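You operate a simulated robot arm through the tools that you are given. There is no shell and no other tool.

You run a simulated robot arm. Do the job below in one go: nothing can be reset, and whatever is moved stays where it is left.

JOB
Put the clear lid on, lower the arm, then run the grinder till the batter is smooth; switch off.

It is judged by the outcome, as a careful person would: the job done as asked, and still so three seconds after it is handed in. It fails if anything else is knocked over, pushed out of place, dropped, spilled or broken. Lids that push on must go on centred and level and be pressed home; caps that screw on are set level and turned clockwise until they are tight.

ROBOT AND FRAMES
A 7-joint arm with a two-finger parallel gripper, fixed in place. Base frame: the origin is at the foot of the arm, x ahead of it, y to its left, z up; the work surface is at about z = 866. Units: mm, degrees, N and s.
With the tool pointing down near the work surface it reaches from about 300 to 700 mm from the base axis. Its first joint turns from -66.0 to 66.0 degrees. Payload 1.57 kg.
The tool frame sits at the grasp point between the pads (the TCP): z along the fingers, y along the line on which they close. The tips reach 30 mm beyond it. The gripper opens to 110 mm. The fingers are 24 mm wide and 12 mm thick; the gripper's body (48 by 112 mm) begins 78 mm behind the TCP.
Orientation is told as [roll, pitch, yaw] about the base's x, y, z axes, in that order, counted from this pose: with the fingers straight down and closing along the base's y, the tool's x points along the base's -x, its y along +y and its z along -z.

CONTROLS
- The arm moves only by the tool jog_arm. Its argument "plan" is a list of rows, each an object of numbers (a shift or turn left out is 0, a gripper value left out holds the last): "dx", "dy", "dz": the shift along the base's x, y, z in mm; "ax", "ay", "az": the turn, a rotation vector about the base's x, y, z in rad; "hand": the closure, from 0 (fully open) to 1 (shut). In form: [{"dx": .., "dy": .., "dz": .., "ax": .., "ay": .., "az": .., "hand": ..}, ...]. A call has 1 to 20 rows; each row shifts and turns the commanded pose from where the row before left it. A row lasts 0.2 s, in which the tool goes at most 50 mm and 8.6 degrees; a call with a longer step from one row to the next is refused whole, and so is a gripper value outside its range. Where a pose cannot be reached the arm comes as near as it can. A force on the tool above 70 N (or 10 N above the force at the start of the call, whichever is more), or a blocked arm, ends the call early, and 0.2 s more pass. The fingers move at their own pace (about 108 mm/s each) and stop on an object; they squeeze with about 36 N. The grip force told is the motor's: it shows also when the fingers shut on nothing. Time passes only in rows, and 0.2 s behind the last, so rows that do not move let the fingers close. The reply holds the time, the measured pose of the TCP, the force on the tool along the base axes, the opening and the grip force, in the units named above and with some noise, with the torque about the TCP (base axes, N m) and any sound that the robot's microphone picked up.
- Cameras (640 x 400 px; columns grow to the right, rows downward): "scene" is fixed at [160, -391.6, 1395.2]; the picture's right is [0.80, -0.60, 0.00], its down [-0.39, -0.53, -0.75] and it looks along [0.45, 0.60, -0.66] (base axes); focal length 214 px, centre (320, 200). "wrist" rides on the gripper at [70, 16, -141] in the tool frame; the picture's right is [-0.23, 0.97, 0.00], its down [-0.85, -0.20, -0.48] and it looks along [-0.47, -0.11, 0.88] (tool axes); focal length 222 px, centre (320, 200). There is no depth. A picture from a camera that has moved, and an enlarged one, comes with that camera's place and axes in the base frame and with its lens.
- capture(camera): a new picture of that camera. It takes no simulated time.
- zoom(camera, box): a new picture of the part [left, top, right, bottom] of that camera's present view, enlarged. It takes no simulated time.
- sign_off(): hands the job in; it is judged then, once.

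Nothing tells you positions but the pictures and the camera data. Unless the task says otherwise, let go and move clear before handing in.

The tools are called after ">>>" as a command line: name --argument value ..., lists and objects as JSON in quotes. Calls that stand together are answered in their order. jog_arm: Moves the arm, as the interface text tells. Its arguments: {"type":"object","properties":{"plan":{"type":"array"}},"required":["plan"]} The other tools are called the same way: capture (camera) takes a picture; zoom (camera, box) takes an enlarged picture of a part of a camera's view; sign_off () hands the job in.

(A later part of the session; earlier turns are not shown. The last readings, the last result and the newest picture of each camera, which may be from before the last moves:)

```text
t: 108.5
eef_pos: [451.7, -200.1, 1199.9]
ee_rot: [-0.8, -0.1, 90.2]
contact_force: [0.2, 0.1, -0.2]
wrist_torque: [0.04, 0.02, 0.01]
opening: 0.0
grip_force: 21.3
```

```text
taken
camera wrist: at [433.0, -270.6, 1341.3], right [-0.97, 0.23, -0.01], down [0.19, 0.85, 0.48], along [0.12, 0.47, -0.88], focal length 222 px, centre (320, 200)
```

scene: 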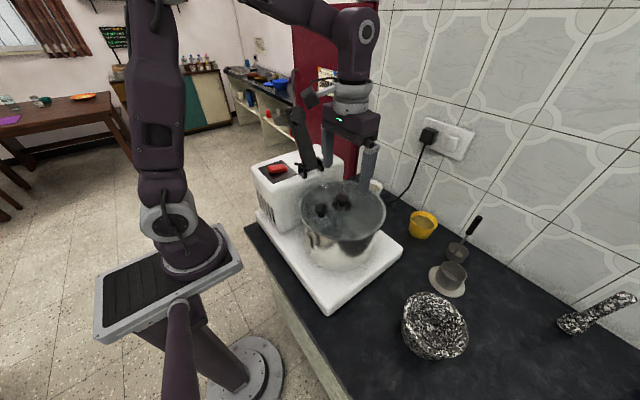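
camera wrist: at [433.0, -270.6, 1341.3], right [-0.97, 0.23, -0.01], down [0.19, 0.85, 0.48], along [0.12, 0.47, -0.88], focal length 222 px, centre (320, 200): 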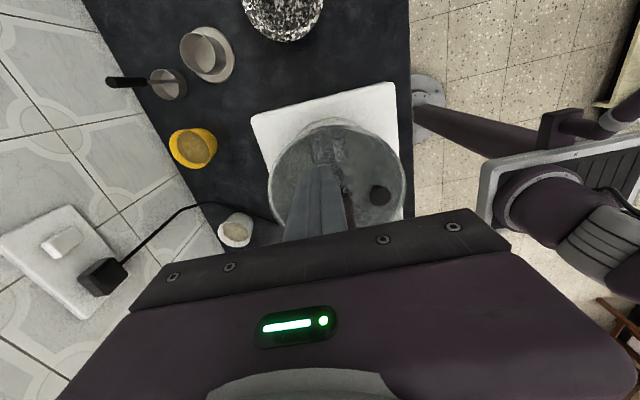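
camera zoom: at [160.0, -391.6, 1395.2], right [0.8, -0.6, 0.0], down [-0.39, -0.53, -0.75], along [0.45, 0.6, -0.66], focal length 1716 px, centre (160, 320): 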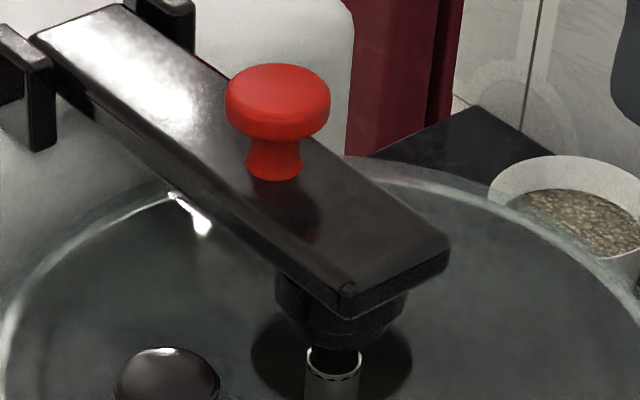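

The arm is fully lowered onto the shaft knob. Next is the red switch, so I'll look at it closely along with the wall socket.

>>> zoom --camera "scene" --box '[255, 150, 315, 190]'

>>> zoom --camera "scene" --box '[400, 100, 490, 170]'

>>> jog_arm --plan '[{"dz": 40, "ax": 0.013}, {"dz": 40, "dx": -15}, {"dx": -20, "dy": 35}, {"dx": -20, "dy": 35}, {"dx": -20, "dy": 40}, {"dy": 45}, {"dy": 45}, {"dy": 35}, {}]'

>>> capture --camera "wrist"

>>> zoom --camera "wrist" --box '[240, 80, 400, 200]'

```text
10.00 times, centred on (285, 170) of scene
camera zoom: at [160.0, -391.6, 1395.2], right [0.8, -0.6, 0.0], down [-0.39, -0.53, -0.75], along [0.45, 0.6, -0.66], focal length 2145 px, centre (670, 500)
```

zoom: 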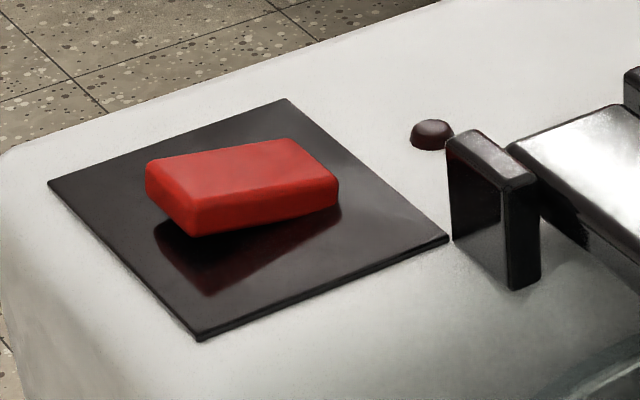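

```text
5.71 times, centred on (445, 135) of scene
camera zoom: at [160.0, -391.6, 1395.2], right [0.8, -0.6, 0.0], down [-0.39, -0.53, -0.75], along [0.45, 0.6, -0.66], focal length 1226 px, centre (-394, 571)
```

zoom: 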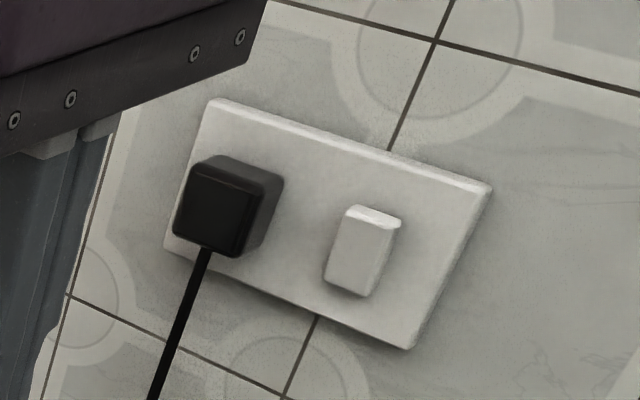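

```text
t: 110.5
eef_pos: [376.3, 38.9, 1280.1]
ee_rot: [-0.7, -0.9, 90.1]
contact_force: [-0.4, -0.4, -0.4]
wrist_torque: [0.02, -0.01, 0.0]
opening: 0.0
grip_force: 21.8
```

```text
taken
camera wrist: at [358.8, -33.6, 1420.0], right [-0.97, 0.23, -0.01], down [0.19, 0.85, 0.49], along [0.12, 0.48, -0.87], focal length 222 px, centre (320, 200)
```

wrist: 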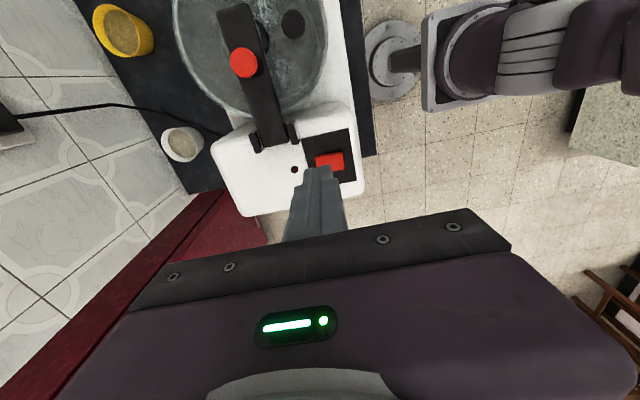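

```text
3.33 times, centred on (320, 140) of wrist
camera zoom: at [358.8, -33.6, 1420.0], right [-0.97, 0.23, -0.01], down [0.19, 0.85, 0.49], along [0.12, 0.48, -0.87], focal length 740 px, centre (320, 400)
```

zoom: 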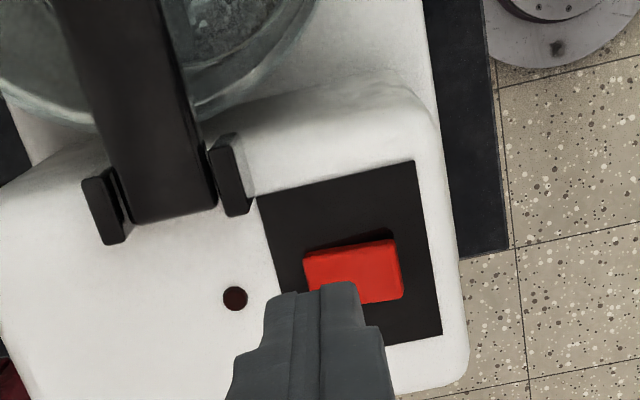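

The rocker's -y edge is raised with a shadow under it, so its +y side is down, which I take as off. It spans about x 352–400 and y 82–117, with its top near z 1058. I'll go above the raised half with the fingers closed.

>>> jog_arm --plan '[{"dy": 25, "ax": -0.0157, "ay": 0.012}, {"dy": 21}, {"dz": -40}, {"dz": -45}, {"dz": -45}, {"dz": -30}, {"dz": -15}, {}]'

>>> zoom --camera "scene" --box '[240, 120, 340, 200]'

>>> zoom --camera "wrist" --box '[240, 60, 400, 220]'

```text
t: 112.3
eef_pos: [374.7, 81.5, 1104.9]
ee_rot: [0.1, 0.0, 90.0]
contact_force: [0.6, 0.0, -1.1]
wrist_torque: [-0.03, 0.02, 0.03]
opening: 0.1
grip_force: 21.3
```

```text
5.00 times, centred on (290, 160) of scene
camera zoom: at [160.0, -391.6, 1395.2], right [0.8, -0.6, 0.0], down [-0.39, -0.53, -0.75], along [0.45, 0.6, -0.66], focal length 1072 px, centre (470, 400)
```

zoom: 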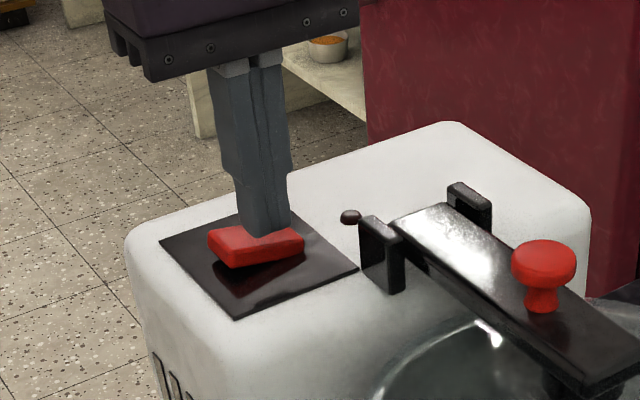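

```text
2.50 times, centred on (320, 140) of wrist
camera zoom: at [358.6, 11.4, 1247.8], right [-0.97, 0.23, 0.0], down [0.2, 0.86, 0.48], along [0.11, 0.47, -0.88], focal length 555 px, centre (320, 350)
```

zoom: 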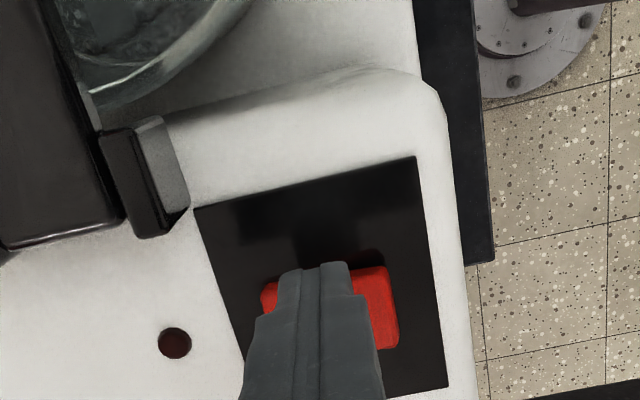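

The tip is over the rocker's raised edge. I'll shift 5 mm in +y and press down stepwise, listening for the motor.

>>> jog_arm --plan '[{"dy": 5, "dz": -3}, {"dz": -4}, {"dz": -3}, {"dz": -2}, {"dz": -2}, {}]'

>>> jog_arm --plan '[{"dz": -2}, {"dz": -2}, {}]'

>>> zoom --camera "scene" --box '[255, 140, 315, 190]'

```text
t: 113.5
eef_pos: [376.1, 86.9, 1095.1]
ee_rot: [-0.1, 0.1, 90.1]
contact_force: [-10.4, -1.0, 20.1]
wrist_torque: [0.09, 0.45, 0.07]
opening: 0.1
grip_force: 21.8
stopped in row 6: the force on the tool passed its limit at 78 N (the readings are from after the stop); the commanded pose is now the measured one
```

```text
t: 114.0
eef_pos: [376.7, 87.4, 1095.2]
ee_rot: [-0.3, 0.2, 90.1]
contact_force: [-11.3, -2.0, 21.3]
wrist_torque: [0.1, 0.48, 0.07]
opening: 0.1
grip_force: 21.4
stopped in row 2: the force on the tool passed its limit at 81 N (the readings are from after the stop); the commanded pose is now the measured one
```

```text
8.00 times, centred on (285, 165) of scene
camera zoom: at [159.4, -391.7, 1395.2], right [0.8, -0.6, 0.0], down [-0.39, -0.53, -0.75], along [0.45, 0.6, -0.66], focal length 1716 px, centre (600, 480)
```

zoom: 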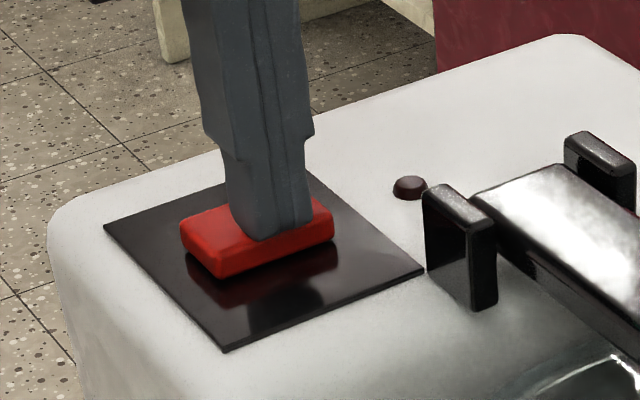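

The press at the centre did nothing, as the rocker tilts along x: its -x end is the raised one, and it's centred at about (374, 93). I'll press on the -x end instead.

>>> jog_arm --plan '[{"dz": 5}, {"dz": 15}, {"dx": -9, "dy": 3}, {"dx": -9, "dy": 3}, {}]'

>>> zoom --camera "scene" --box '[255, 140, 315, 190]'

>>> zoom --camera "wrist" --box '[240, 60, 400, 220]'

```text
t: 115.2
eef_pos: [359.1, 93.2, 1115.7]
ee_rot: [-0.3, -0.1, 90.2]
contact_force: [-0.3, 0.6, 0.4]
wrist_torque: [0.01, 0.01, 0.0]
opening: 0.0
grip_force: 21.4
```

```text
8.00 times, centred on (285, 165) of scene
camera zoom: at [160.0, -391.6, 1395.2], right [0.8, -0.6, 0.0], down [-0.39, -0.53, -0.75], along [0.45, 0.6, -0.66], focal length 1716 px, centre (600, 480)
```

zoom: 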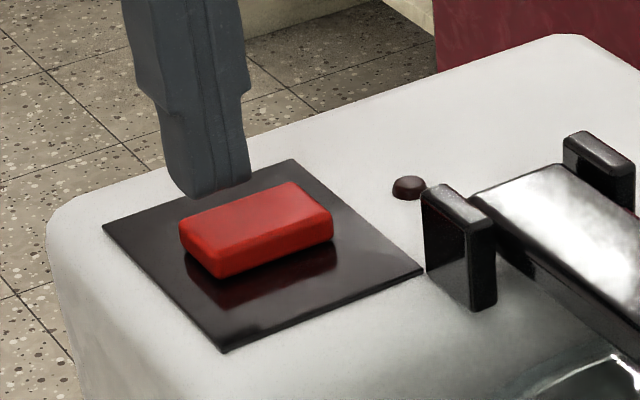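

```text
2.50 times, centred on (320, 140) of wrist
camera zoom: at [341.2, 23.4, 1256.2], right [-0.97, 0.23, -0.01], down [0.2, 0.86, 0.48], along [0.11, 0.47, -0.88], focal length 555 px, centre (320, 350)
```

zoom: 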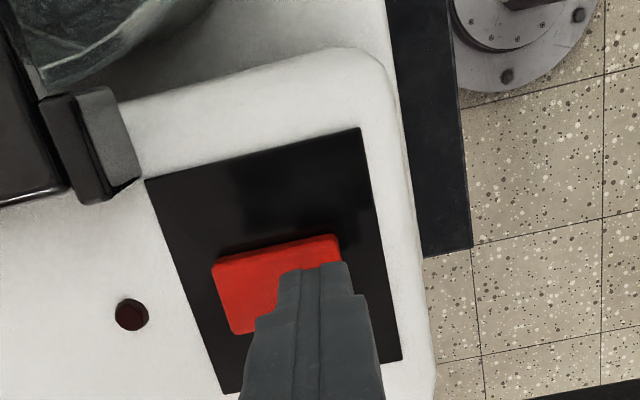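

The rocker's tilt has changed since my press: its -y edge is now down. I hear no motor, so I'll compare closely and look at the indicator and wall switch.

>>> zoom --camera "scene" --box '[265, 155, 305, 185]'

>>> jog_arm --plan '[{"dz": 20}, {"dz": 30}, {"dy": -30}, {}]'

>>> zoom --camera "scene" --box '[265, 155, 305, 185]'

>>> zoom --camera "scene" --box '[410, 110, 480, 165]'

>>> zoom --camera "wrist" --box '[240, 60, 400, 220]'

>>> capture --camera "scene"

```text
13.33 times, centred on (285, 170) of scene
camera zoom: at [160.0, -391.6, 1395.2], right [0.8, -0.6, 0.0], down [-0.39, -0.53, -0.75], along [0.45, 0.6, -0.66], focal length 2860 px, centre (787, 600)
```

zoom: 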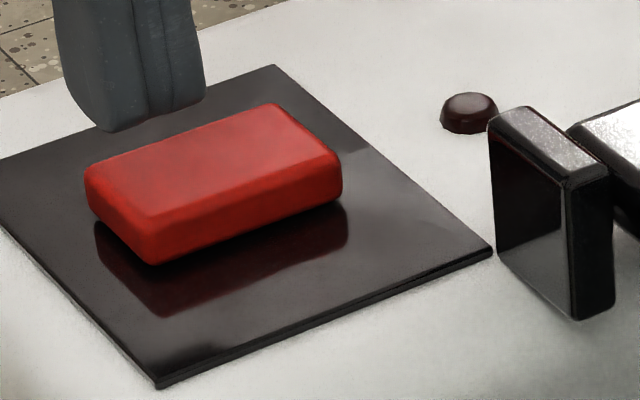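

```text
t: 116.2
eef_pos: [360.0, 62.5, 1164.1]
ee_rot: [-0.3, 0.0, 90.2]
contact_force: [-0.2, 0.1, 0.6]
wrist_torque: [0.01, -0.01, 0.03]
opening: 0.0
grip_force: 21.2
```

```text
13.33 times, centred on (285, 170) of scene
camera zoom: at [160.0, -391.6, 1395.2], right [0.8, -0.6, 0.0], down [-0.39, -0.53, -0.75], along [0.45, 0.6, -0.66], focal length 2860 px, centre (787, 600)
```

zoom: 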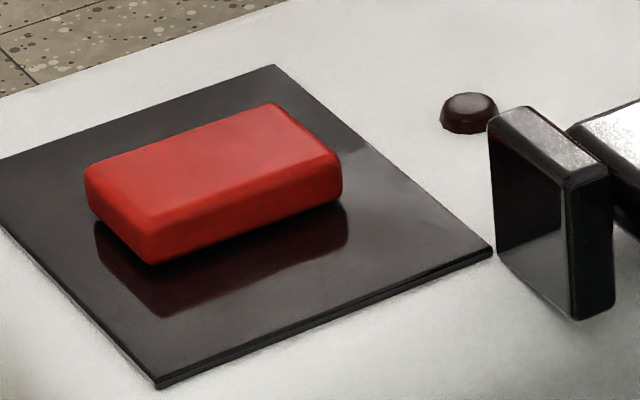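

```text
7.27 times, centred on (445, 138) of scene
camera zoom: at [160.0, -391.6, 1395.2], right [0.8, -0.6, 0.0], down [-0.39, -0.53, -0.75], along [0.45, 0.6, -0.66], focal length 1560 px, centre (-589, 654)
```

zoom: 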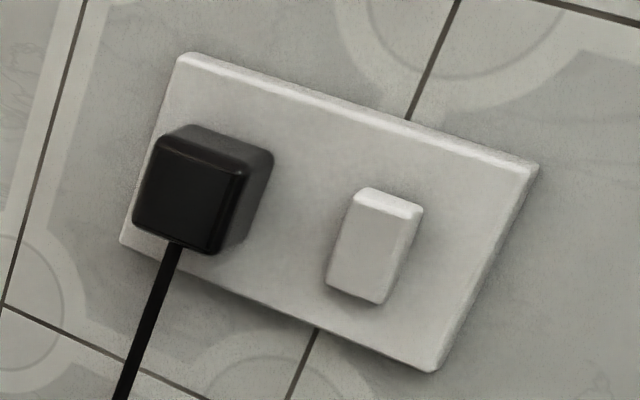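

```text
2.50 times, centred on (320, 140) of wrist
camera zoom: at [342.3, -8.1, 1305.4], right [-0.97, 0.23, -0.01], down [0.2, 0.86, 0.48], along [0.11, 0.47, -0.88], focal length 555 px, centre (320, 350)
```

zoom: 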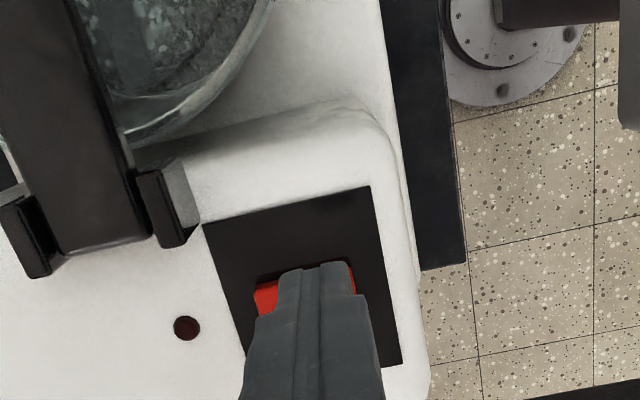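

```text
taken
```

scene: 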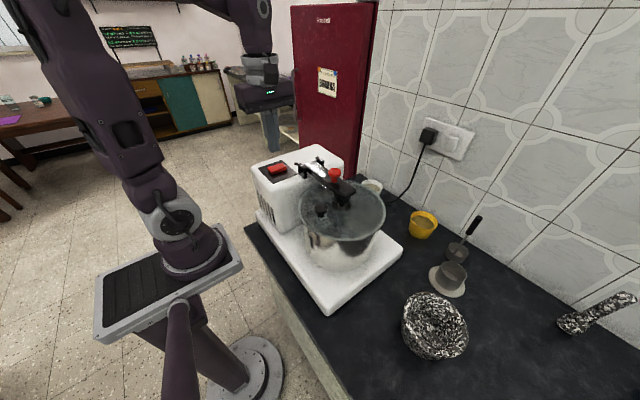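

The rocker has flipped about its y axis, and the -x end is now down. I'll wait a moment and compare two pictures to see whether the drum is turning.

>>> zoom --camera "scene" --box '[295, 180, 390, 245]'

>>> jog_arm --plan '[{"dz": 10}, {}, {}]'

>>> zoom --camera "scene" --box '[295, 180, 390, 245]'

```text
6.15 times, centred on (342, 212) of scene
camera zoom: at [160.0, -391.6, 1395.2], right [0.8, -0.6, 0.0], down [-0.39, -0.53, -0.75], along [0.45, 0.6, -0.66], focal length 1320 px, centre (182, 123)
```

zoom: 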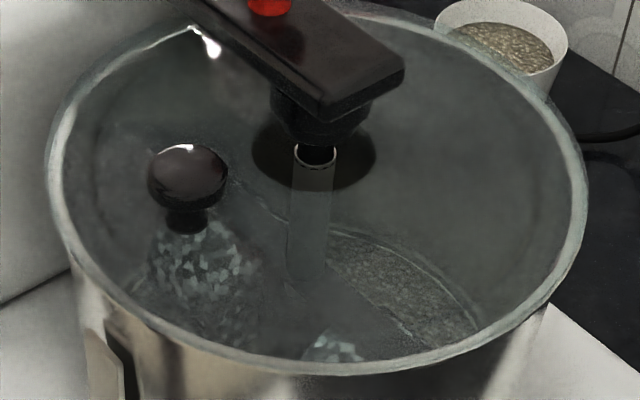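

```text
t: 117.0
eef_pos: [360.0, 62.1, 1175.2]
ee_rot: [-0.3, -0.1, 90.1]
contact_force: [0.2, -0.3, -0.7]
wrist_torque: [0.01, 0.0, 0.04]
opening: 0.0
grip_force: 21.7
```

```text
6.15 times, centred on (342, 212) of scene
camera zoom: at [160.0, -391.6, 1395.2], right [0.8, -0.6, 0.0], down [-0.39, -0.53, -0.75], along [0.45, 0.6, -0.66], focal length 1320 px, centre (182, 123)
```

zoom: 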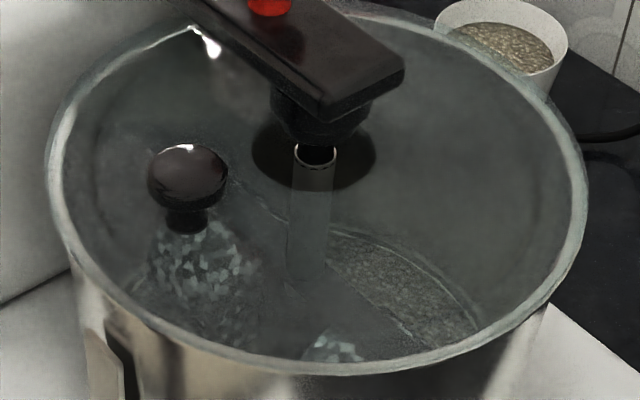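

Nothing is turning. Measured with perspective corrected, the rocker is only level now, as my flat press at its centre left it in mid-travel. I'll press its -x end fully down.

>>> jog_arm --plan '[{"dy": 15, "dx": -2}, {"dy": 16, "dx": -2}, {"dz": -30}, {"dz": -25}, {"dz": -10}, {"dz": -5}, {}]'

>>> jog_arm --plan '[{"dz": -3}, {"dz": -2}, {"dz": -2}, {}]'

>>> jog_arm --plan '[{"dz": -2}, {"dz": -2}, {}]'

>>> zoom --camera "scene" --box '[255, 145, 315, 185]'

```text
t: 118.6
eef_pos: [355.2, 94.5, 1104.7]
ee_rot: [-0.3, -0.1, 90.1]
contact_force: [1.0, -0.7, 0.2]
wrist_torque: [-0.03, 0.03, -0.01]
opening: 0.0
grip_force: 21.5
```

```text
t: 119.6
eef_pos: [357.0, 94.9, 1097.8]
ee_rot: [-0.3, 0.0, 90.1]
contact_force: [0.4, -0.4, 0.4]
wrist_torque: [0.02, 0.0, 0.01]
opening: 0.0
grip_force: 21.4
```

```text
t: 120.4
eef_pos: [354.7, 93.9, 1092.4]
ee_rot: [-0.3, 0.0, 90.2]
contact_force: [0.1, -1.2, 5.5]
wrist_torque: [-0.05, -0.03, 0.0]
opening: 0.1
grip_force: 20.9
```

```text
10.00 times, centred on (285, 165) of scene
camera zoom: at [159.9, -391.6, 1395.2], right [0.8, -0.6, 0.0], down [-0.39, -0.53, -0.75], along [0.45, 0.6, -0.66], focal length 2145 px, centre (670, 550)
```

zoom: 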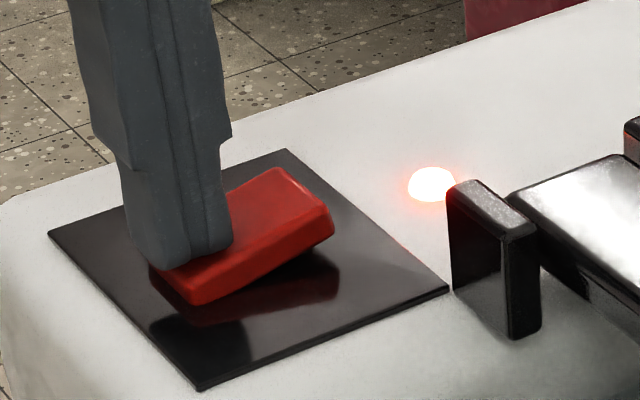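

The indicator lamp is lit, so the grinder is on. I'll lift off and watch the batter and listen.

>>> jog_arm --plan '[{"dz": 5}, {"dz": 15}, {"dz": 20}, {}]'

>>> zoom --camera "scene" --box '[250, 140, 400, 250]'

>>> zoom --camera "scene" --box '[295, 180, 390, 245]'

```text
t: 121.4
eef_pos: [355.8, 92.9, 1132.3]
ee_rot: [-0.4, -0.1, 90.1]
contact_force: [-0.6, -0.2, -0.1]
wrist_torque: [0.0, -0.01, 0.02]
opening: 0.0
grip_force: 21.7
```

```text
3.64 times, centred on (325, 195) of scene
camera zoom: at [160.0, -391.6, 1395.2], right [0.8, -0.6, 0.0], down [-0.39, -0.53, -0.75], along [0.45, 0.6, -0.66], focal length 780 px, centre (302, 218)
```

zoom: 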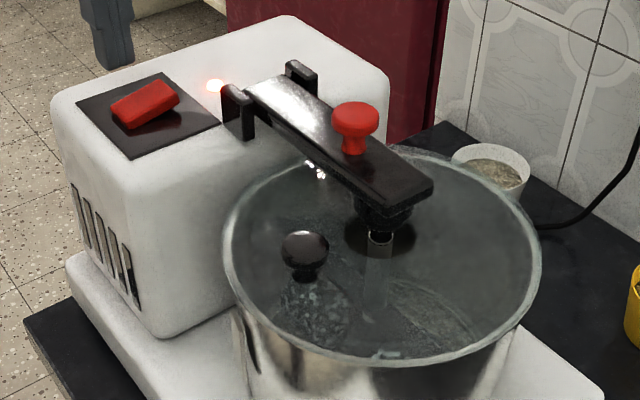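

```text
6.15 times, centred on (342, 212) of scene
camera zoom: at [160.0, -391.6, 1395.2], right [0.8, -0.6, 0.0], down [-0.39, -0.53, -0.75], along [0.45, 0.6, -0.66], focal length 1320 px, centre (182, 123)
```

zoom: 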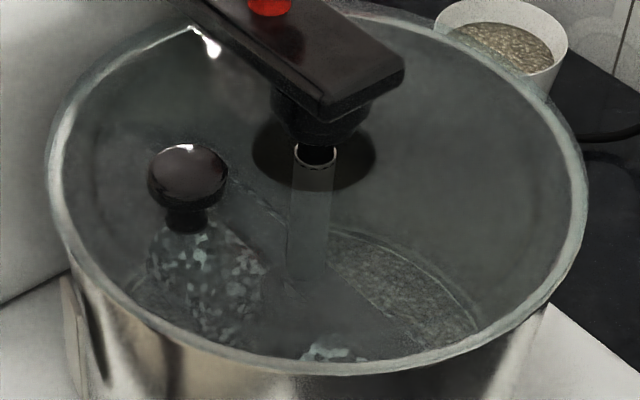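

The lamp is on and the drum is turning. I'll park above the +x end of the rocker, ready to switch off, and watch the batter's texture.

>>> jog_arm --plan '[{"dx": 12}, {"dx": 12}, {"dx": 10}, {}, {}, {}, {}, {}, {}, {}, {}, {}, {}, {}, {}]'

>>> zoom --camera "scene" --box '[295, 180, 390, 245]'

>>> zoom --camera "wrist" --box '[200, 0, 400, 200]'

```text
t: 124.6
eef_pos: [388.1, 94.0, 1133.0]
ee_rot: [-0.4, 0.0, 90.1]
contact_force: [-0.4, -0.1, -0.2]
wrist_torque: [-0.01, 0.01, 0.04]
opening: 0.0
grip_force: 21.1
```

```text
6.15 times, centred on (342, 212) of scene
camera zoom: at [160.0, -391.6, 1395.2], right [0.8, -0.6, 0.0], down [-0.39, -0.53, -0.75], along [0.45, 0.6, -0.66], focal length 1320 px, centre (182, 123)
```

zoom: 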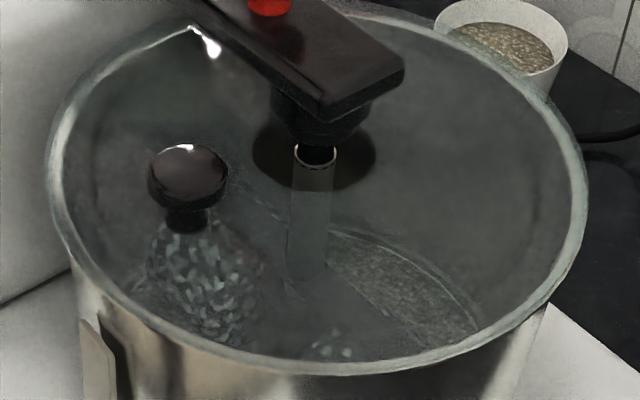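

```text
2.00 times, centred on (300, 100) of wrist
camera zoom: at [370.8, 24.6, 1274.5], right [-0.97, 0.23, -0.01], down [0.2, 0.86, 0.48], along [0.11, 0.47, -0.88], focal length 444 px, centre (360, 400)
```

zoom: 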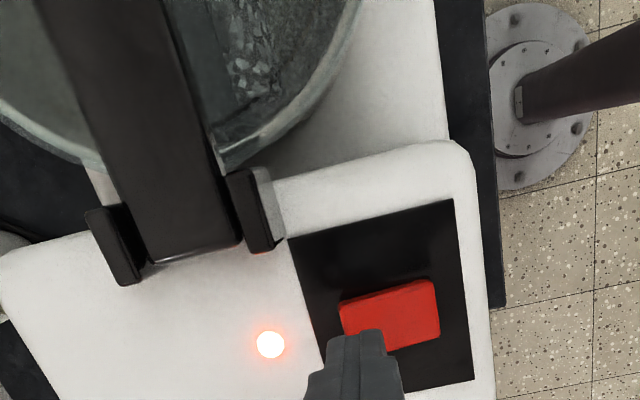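

It's running. I'll let it grind and keep checking the batter.

>>> zoom --camera "scene" --box '[340, 212, 372, 236]'

>>> jog_arm --plan '[{}, {}, {}, {}, {}, {}, {}, {}, {}, {}, {}, {}, {}, {}, {}, {}, {}, {}, {}, {}]'

>>> zoom --camera "scene" --box '[340, 212, 372, 236]'

>>> jog_arm --plan '[{}, {}, {}, {}, {}, {}, {}, {}, {}, {}, {}, {}, {}, {}, {}, {}, {}, {}, {}, {}]'

>>> zoom --camera "scene" --box '[340, 212, 372, 236]'

```text
16.00 times, centred on (356, 224) of scene
camera zoom: at [160.0, -391.6, 1395.2], right [0.8, -0.6, 0.0], down [-0.39, -0.53, -0.75], along [0.45, 0.6, -0.66], focal length 3432 px, centre (-256, -184)
```

zoom: 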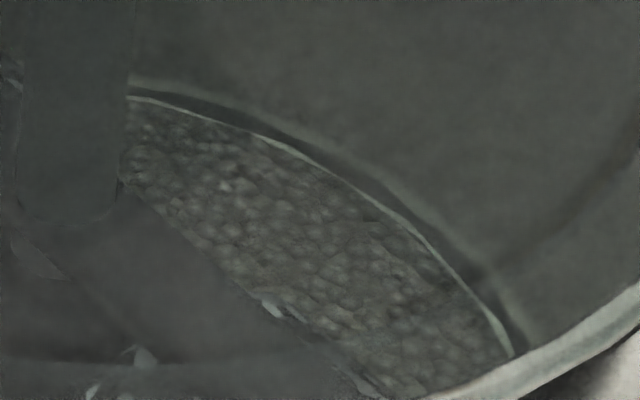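

```text
t: 128.8
eef_pos: [388.4, 92.8, 1133.8]
ee_rot: [-0.3, 0.0, 90.0]
contact_force: [0.5, 0.2, 1.2]
wrist_torque: [0.01, -0.01, 0.03]
opening: 0.0
grip_force: 21.5
```

```text
16.00 times, centred on (356, 224) of scene
camera zoom: at [160.0, -391.6, 1395.2], right [0.8, -0.6, 0.0], down [-0.39, -0.53, -0.75], along [0.45, 0.6, -0.66], focal length 3432 px, centre (-256, -184)
```

zoom: 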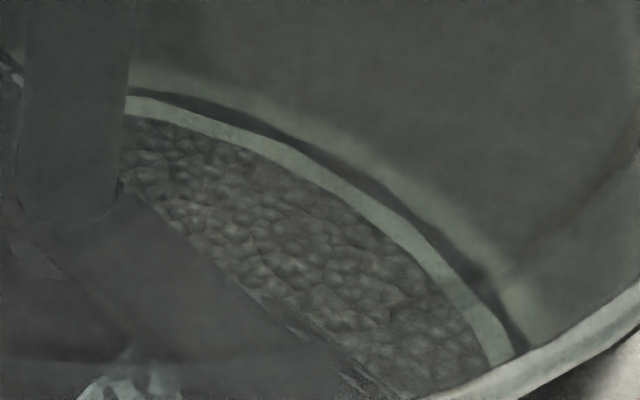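

```text
t: 133.0
eef_pos: [389.6, 94.4, 1133.2]
ee_rot: [-0.2, -0.1, 90.1]
contact_force: [0.3, 0.5, 0.1]
wrist_torque: [0.0, -0.02, 0.03]
opening: 0.1
grip_force: 21.1
```

```text
16.00 times, centred on (356, 224) of scene
camera zoom: at [160.0, -391.6, 1395.2], right [0.8, -0.6, 0.0], down [-0.39, -0.53, -0.75], along [0.45, 0.6, -0.66], focal length 3432 px, centre (-256, -184)
```

zoom: 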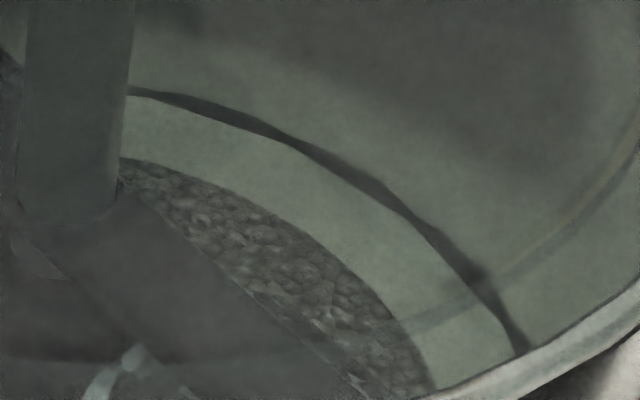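

A smooth ring is growing inward and replacing the coarse grains. I'll keep grinding.

>>> jog_arm --plan '[{}, {}, {}, {}, {}, {}, {}, {}, {}, {}, {}, {}, {}, {}, {}, {}, {}, {}, {}, {}]'

>>> zoom --camera "scene" --box '[300, 190, 380, 240]'

>>> jog_arm --plan '[{}, {}, {}, {}, {}, {}, {}, {}, {}, {}, {}, {}, {}, {}, {}]'

>>> zoom --camera "scene" --box '[300, 190, 380, 240]'

```text
t: 137.2
eef_pos: [388.5, 94.9, 1132.3]
ee_rot: [-0.3, 0.0, 90.0]
contact_force: [0.3, 0.5, -0.2]
wrist_torque: [-0.05, 0.03, 0.04]
opening: 0.0
grip_force: 21.4
```

```text
8.00 times, centred on (340, 215) of scene
camera zoom: at [160.0, -391.6, 1395.2], right [0.8, -0.6, 0.0], down [-0.39, -0.53, -0.75], along [0.45, 0.6, -0.66], focal length 1716 px, centre (160, 80)
```

zoom: 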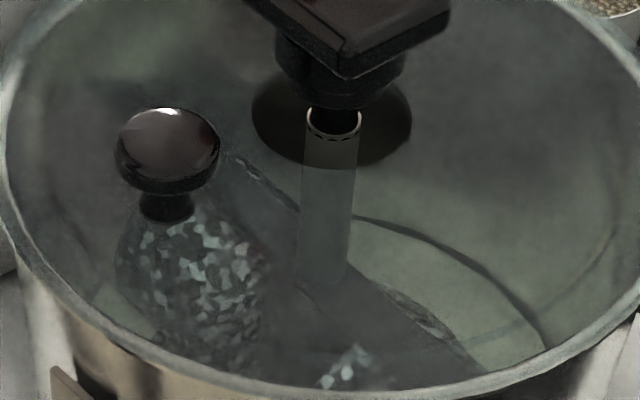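

```text
t: 140.4
eef_pos: [387.5, 95.1, 1133.7]
ee_rot: [-0.3, 0.0, 90.1]
contact_force: [-0.5, -0.1, 0.5]
wrist_torque: [0.0, -0.01, -0.02]
opening: 0.3
grip_force: 21.5
```

```text
8.00 times, centred on (340, 215) of scene
camera zoom: at [160.0, -391.6, 1395.2], right [0.8, -0.6, 0.0], down [-0.39, -0.53, -0.75], along [0.45, 0.6, -0.66], focal length 1716 px, centre (160, 80)
```

zoom: 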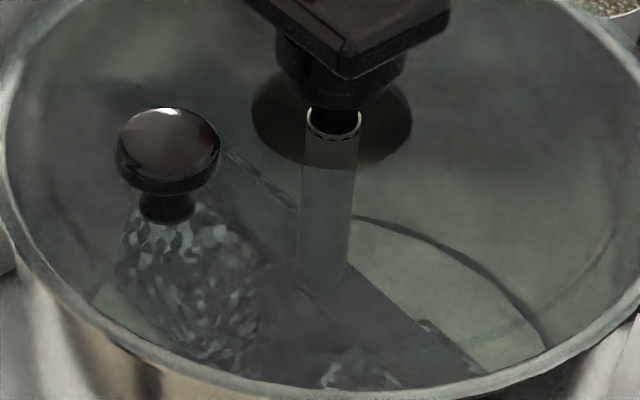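

The visible surface is nearly all smooth. I'll check closely near the centre for any remaining grains.

>>> zoom --camera "scene" --box '[336, 208, 372, 238]'

>>> zoom --camera "wrist" --box '[190, 0, 330, 80]'

>>> jog_arm --plan '[{}, {}, {}, {}, {}, {}, {}, {}, {}, {}]'

>>> zoom --camera "scene" --box '[336, 208, 372, 238]'

>>> zoom --camera "wrist" --box '[190, 0, 330, 80]'

```text
13.33 times, centred on (354, 223) of scene
camera zoom: at [160.0, -391.6, 1395.2], right [0.8, -0.6, 0.0], down [-0.39, -0.53, -0.75], along [0.45, 0.6, -0.66], focal length 2860 px, centre (-133, -107)
```

zoom: 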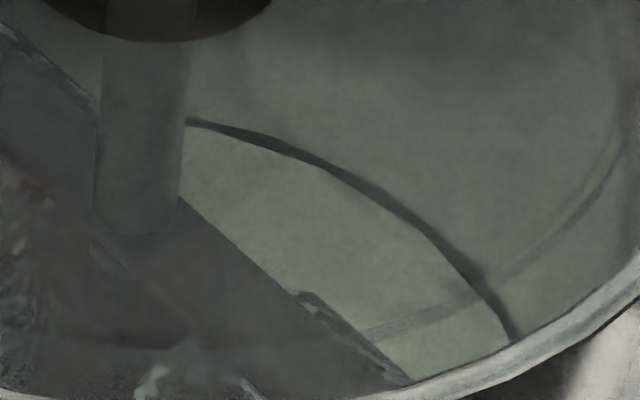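

```text
4.57 times, centred on (260, 40) of wrist
camera zoom: at [370.8, 24.6, 1274.5], right [-0.97, 0.23, -0.01], down [0.2, 0.86, 0.48], along [0.11, 0.47, -0.88], focal length 1015 px, centre (594, 931)
```

zoom: 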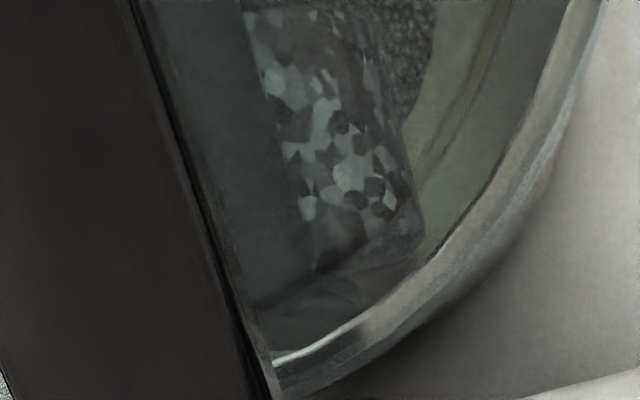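

```text
t: 142.6
eef_pos: [389.6, 93.8, 1133.0]
ee_rot: [-0.3, 0.0, 90.1]
contact_force: [-0.2, 0.9, 0.5]
wrist_torque: [-0.03, 0.03, -0.03]
opening: 0.0
grip_force: 21.6
```

```text
13.33 times, centred on (354, 223) of scene
camera zoom: at [160.0, -391.6, 1395.2], right [0.8, -0.6, 0.0], down [-0.39, -0.53, -0.75], along [0.45, 0.6, -0.66], focal length 2860 px, centre (-133, -107)
```

zoom: 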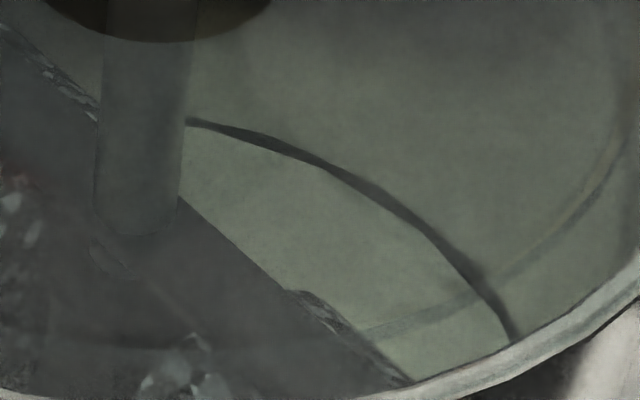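

```text
4.57 times, centred on (260, 40) of wrist
camera zoom: at [370.8, 24.6, 1274.5], right [-0.97, 0.23, -0.01], down [0.2, 0.86, 0.48], along [0.11, 0.47, -0.88], focal length 1015 px, centre (594, 931)
```

zoom: 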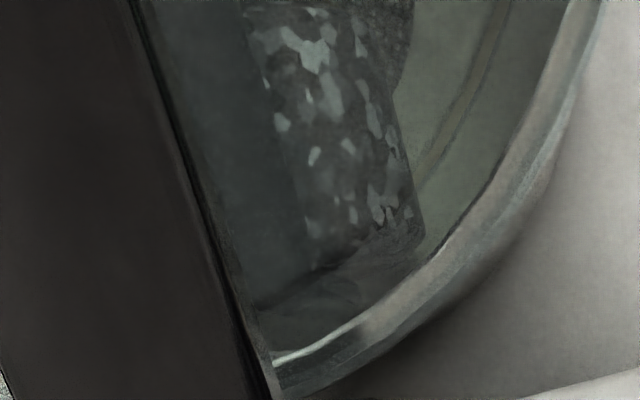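

From the wrist camera some coarse grains still show near the centre. I'll move to a better overhead view while it keeps grinding.

>>> jog_arm --plan '[{"dz": 40}, {"dz": 45}, {"dz": 45}, {"dy": -40}, {"dy": -45}, {"dy": -45}, {"dy": -45}, {"dy": -45, "dx": 5}, {"dy": -35, "dx": 10}, {}]'

>>> capture --camera "wrist"

>>> zoom --camera "wrist" --box '[200, 40, 400, 220]'

```text
t: 144.8
eef_pos: [403.1, -159.2, 1263.1]
ee_rot: [-0.3, 0.0, 90.1]
contact_force: [0.2, 0.1, 0.4]
wrist_torque: [0.0, -0.02, 0.04]
opening: 0.0
grip_force: 20.8
```

```text
taken
camera wrist: at [385.8, -229.6, 1404.3], right [-0.97, 0.23, -0.01], down [0.2, 0.86, 0.48], along [0.11, 0.47, -0.88], focal length 222 px, centre (320, 200)
```

wrist: 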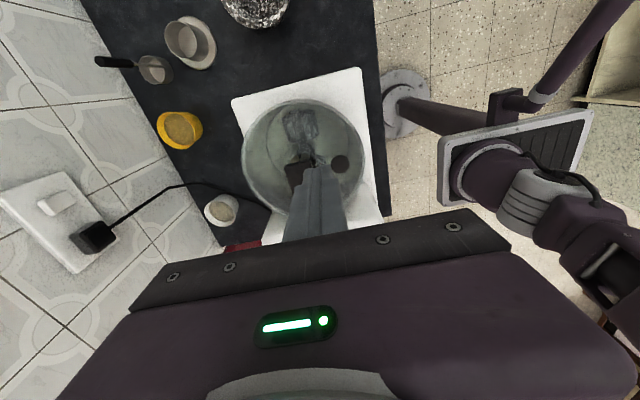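

```text
2.22 times, centred on (300, 130) of wrist
camera zoom: at [385.8, -229.6, 1404.3], right [-0.97, 0.23, -0.01], down [0.2, 0.86, 0.48], along [0.11, 0.47, -0.88], focal length 494 px, centre (364, 356)
```

zoom: 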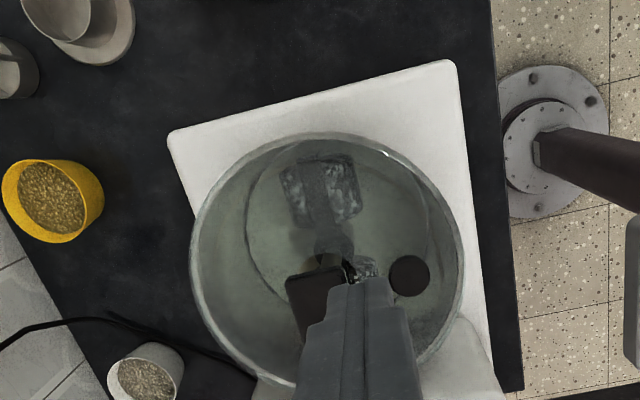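

>>> zoom --camera "wrist" --box '[260, 95, 360, 170]'

>>> jog_arm --plan '[{"dy": -20}, {"dy": -20}, {}, {}, {}, {}]'

>>> zoom --camera "wrist" --box '[260, 100, 360, 190]'

>>> zoom --camera "scene" --box '[300, 180, 390, 240]'

```text
5.33 times, centred on (310, 132) of wrist
camera zoom: at [385.8, -229.6, 1404.3], right [-0.97, 0.23, -0.01], down [0.2, 0.86, 0.48], along [0.11, 0.47, -0.88], focal length 1185 px, centre (373, 560)
```

zoom: 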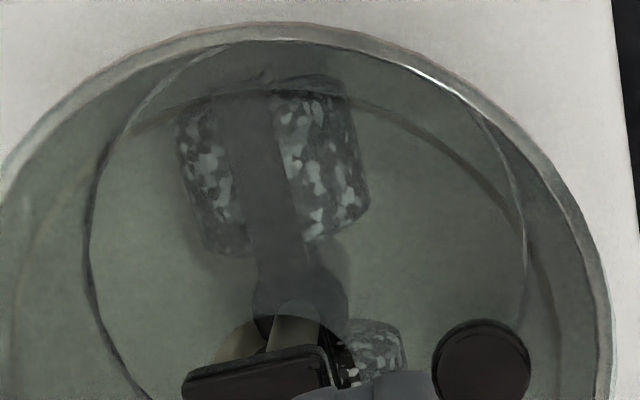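

```text
t: 146.2
eef_pos: [403.9, -202.3, 1264.1]
ee_rot: [-0.3, 0.0, 90.1]
contact_force: [0.3, 0.2, 0.5]
wrist_torque: [0.0, -0.01, 0.02]
opening: 0.0
grip_force: 21.6
```

```text
4.44 times, centred on (310, 145) of wrist
camera zoom: at [386.5, -270.6, 1405.2], right [-0.97, 0.23, -0.01], down [0.2, 0.86, 0.48], along [0.11, 0.47, -0.88], focal length 987 px, centre (364, 444)
```

zoom: 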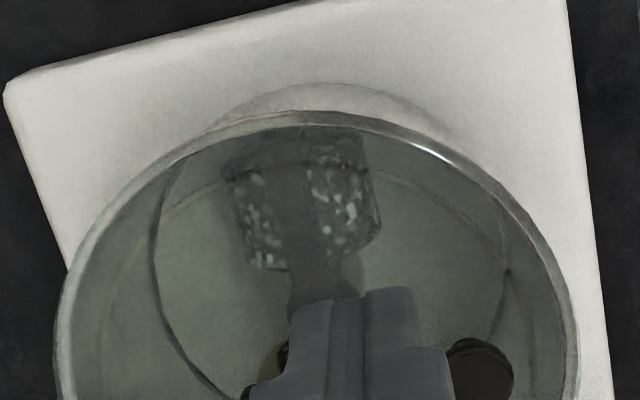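

```text
6.67 times, centred on (345, 210) of scene
camera zoom: at [160.0, -391.6, 1395.2], right [0.8, -0.6, 0.0], down [-0.39, -0.53, -0.75], along [0.45, 0.6, -0.66], focal length 1430 px, centre (153, 133)
```

zoom: 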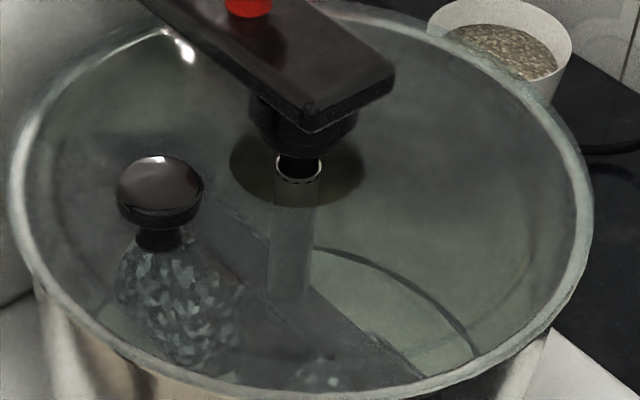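

All the batter I can see is now smooth. I'll return to the switch, which gives it a few more seconds for any hidden centre, and then switch off.

>>> jog_arm --plan '[{"dy": 40}, {"dy": 45}, {"dy": 45}, {"dy": 45}, {"dy": 45, "dx": -5}, {"dy": 45, "dx": -5}, {"dy": 30, "dx": -2}, {}, {"dz": -45}, {"dz": -45}, {"dz": -40}, {}]'

>>> zoom --camera "wrist" --box '[200, 0, 400, 200]'

>>> zoom --camera "wrist" --box '[190, 0, 330, 80]'

>>> zoom --camera "scene" --box '[300, 180, 390, 240]'

```text
t: 148.8
eef_pos: [393.2, 92.0, 1131.9]
ee_rot: [-0.3, 0.0, 90.1]
contact_force: [0.8, -0.4, -0.1]
wrist_torque: [0.01, 0.02, 0.0]
opening: 0.3
grip_force: 21.5
```

```text
2.00 times, centred on (300, 100) of wrist
camera zoom: at [375.4, 22.8, 1274.4], right [-0.97, 0.23, -0.01], down [0.2, 0.86, 0.48], along [0.11, 0.47, -0.88], focal length 444 px, centre (360, 400)
```

zoom: 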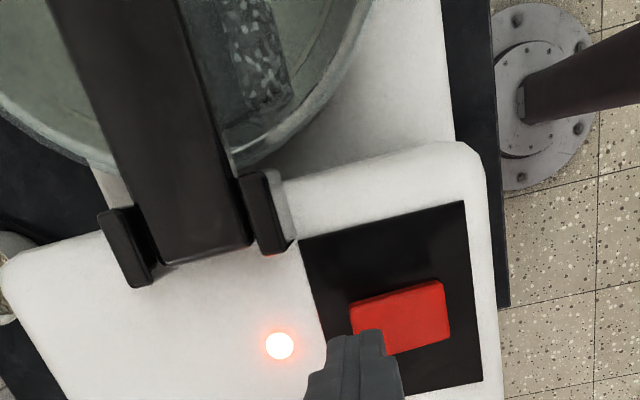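

```text
4.57 times, centred on (260, 40) of wrist
camera zoom: at [375.4, 22.8, 1274.4], right [-0.97, 0.23, -0.01], down [0.2, 0.86, 0.48], along [0.11, 0.47, -0.88], focal length 1015 px, centre (594, 931)
```

zoom: 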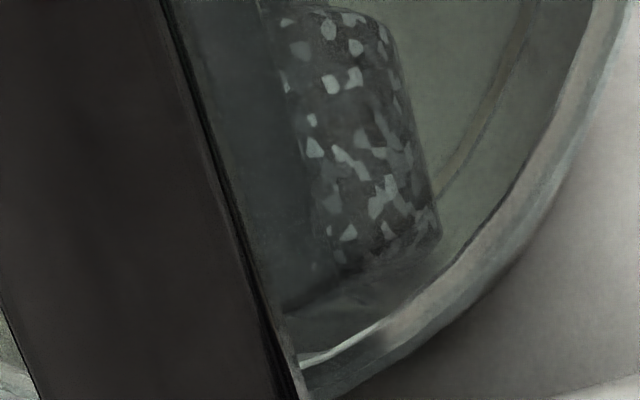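

```text
6.67 times, centred on (345, 210) of scene
camera zoom: at [160.0, -391.6, 1395.2], right [0.8, -0.6, 0.0], down [-0.39, -0.53, -0.75], along [0.45, 0.6, -0.66], focal length 1430 px, centre (153, 133)
```

zoom: 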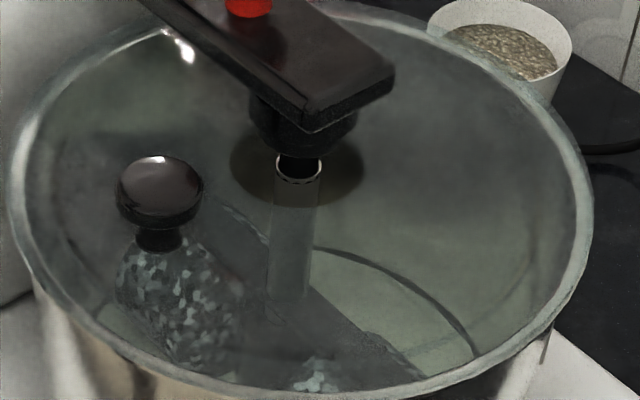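

The batter looks uniformly smooth from this side as well. I'll press the +x end of the rocker to switch off.

>>> jog_arm --plan '[{"dx": -1}, {}, {"dz": -10}, {"dz": -10}, {"dz": -6}, {"dz": -4}, {"dz": -3}, {}]'

>>> jog_arm --plan '[{"dz": -2}, {"dz": -2}, {"dz": -2}, {}]'

>>> zoom --camera "scene" --box '[255, 145, 315, 185]'

```text
t: 150.6
eef_pos: [391.6, 93.8, 1101.1]
ee_rot: [-0.3, 0.0, 90.1]
contact_force: [1.0, -0.3, 0.3]
wrist_torque: [0.0, 0.0, 0.0]
opening: 0.2
grip_force: 21.0
```

```text
t: 151.6
eef_pos: [392.4, 94.6, 1094.7]
ee_rot: [-0.4, 0.0, 90.1]
contact_force: [2.1, -2.7, 2.8]
wrist_torque: [-0.07, 0.0, -0.01]
opening: 0.0
grip_force: 21.0
```

```text
10.00 times, centred on (285, 165) of scene
camera zoom: at [160.0, -391.6, 1395.2], right [0.8, -0.6, 0.0], down [-0.39, -0.53, -0.75], along [0.45, 0.6, -0.66], focal length 2145 px, centre (670, 550)
```

zoom: 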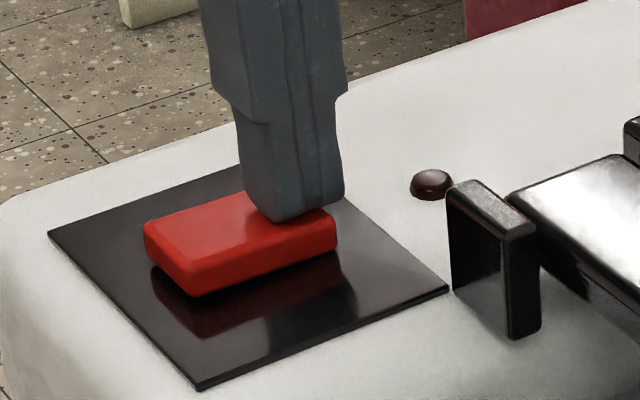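

The lamp is out. I'll push a little further so the rocker is fully in the off position, then lift away.

>>> jog_arm --plan '[{"dz": -1.5}, {"dz": -1.5}, {"dz": -1}, {}]'

>>> jog_arm --plan '[{"dz": 5}, {"dz": 20}, {"dz": 35}, {"dz": 40}, {"dz": 40}, {"dy": -40}, {"dy": -45, "dx": -10}, {"dy": -45, "dx": -15}, {"dy": -45, "dx": -15}, {"dy": -40, "dx": -10}, {}]'

>>> capture --camera "scene"

>>> zoom --camera "scene" --box '[250, 140, 400, 250]'

>>> zoom --camera "scene" --box '[265, 155, 305, 185]'

>>> zoom --camera "scene" --box '[300, 180, 390, 240]'

>>> zoom --camera "wrist" --box '[200, 40, 400, 220]'

```text
t: 152.4
eef_pos: [391.9, 94.3, 1092.9]
ee_rot: [-0.7, -0.1, 90.2]
contact_force: [-8.8, -2.2, 20.3]
wrist_torque: [-0.1, 0.49, 0.03]
opening: 0.0
grip_force: 21.0
stopped in row 4: the force on the tool passed its limit at 77 N (the readings are from after the stop); the commanded pose is now the measured one
```

```text
t: 154.8
eef_pos: [342.9, -120.7, 1232.0]
ee_rot: [-0.9, 0.0, 90.3]
contact_force: [-0.1, -0.7, -0.2]
wrist_torque: [-0.01, -0.01, 0.0]
opening: 0.0
grip_force: 20.8
```

```text
taken
```

scene: 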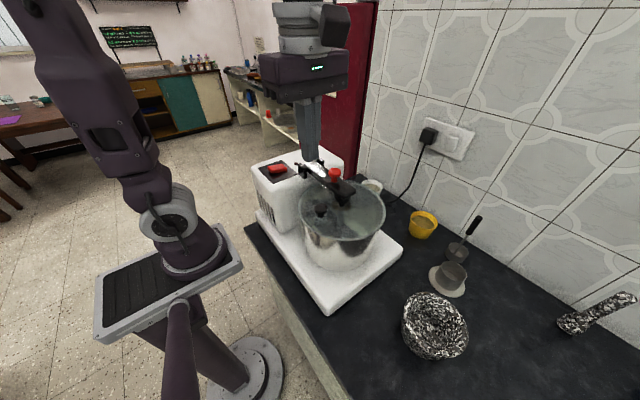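

```text
3.64 times, centred on (325, 195) of scene
camera zoom: at [160.0, -391.6, 1395.2], right [0.8, -0.6, 0.0], down [-0.39, -0.53, -0.75], along [0.45, 0.6, -0.66], focal length 780 px, centre (302, 218)
```

zoom: 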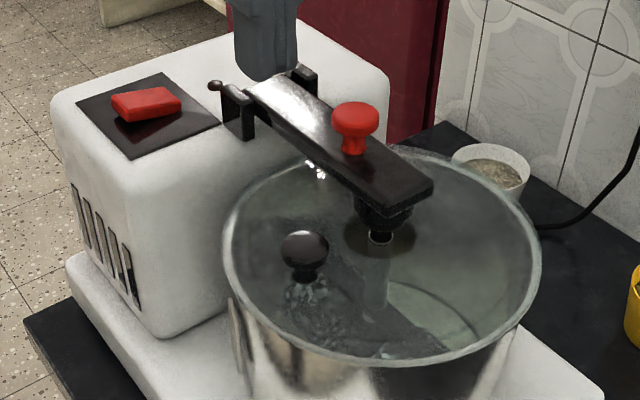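

```text
13.33 times, centred on (285, 170) of scene
camera zoom: at [160.0, -391.6, 1395.2], right [0.8, -0.6, 0.0], down [-0.39, -0.53, -0.75], along [0.45, 0.6, -0.66], focal length 2860 px, centre (787, 600)
```

zoom: 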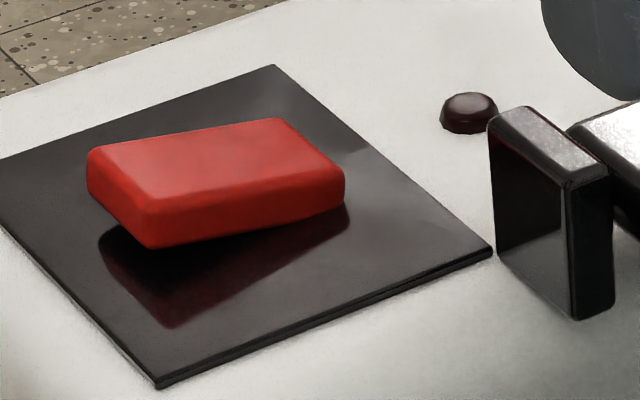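

```text
6.67 times, centred on (345, 210) of scene
camera zoom: at [160.0, -391.6, 1395.2], right [0.8, -0.6, 0.0], down [-0.39, -0.53, -0.75], along [0.45, 0.6, -0.66], focal length 1430 px, centre (153, 133)
```

zoom: 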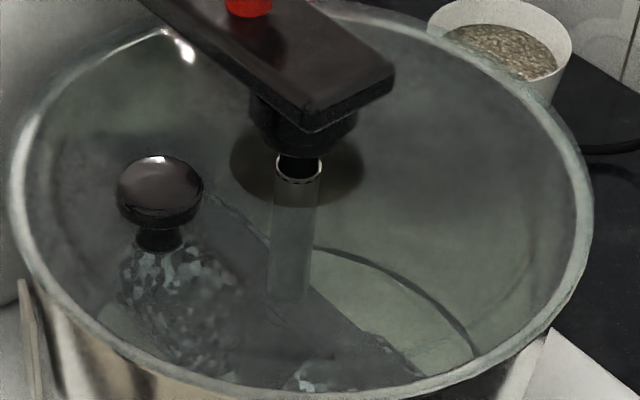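

```text
2.22 times, centred on (300, 130) of wrist
camera zoom: at [323.6, -191.6, 1373.5], right [-0.97, 0.22, -0.01], down [0.19, 0.86, 0.48], along [0.12, 0.47, -0.88], focal length 494 px, centre (364, 356)
```

zoom: 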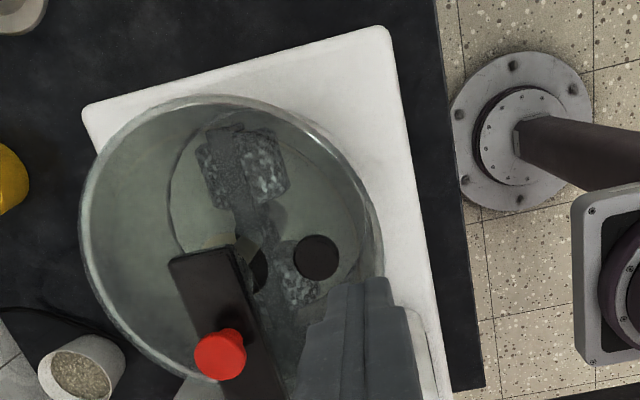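

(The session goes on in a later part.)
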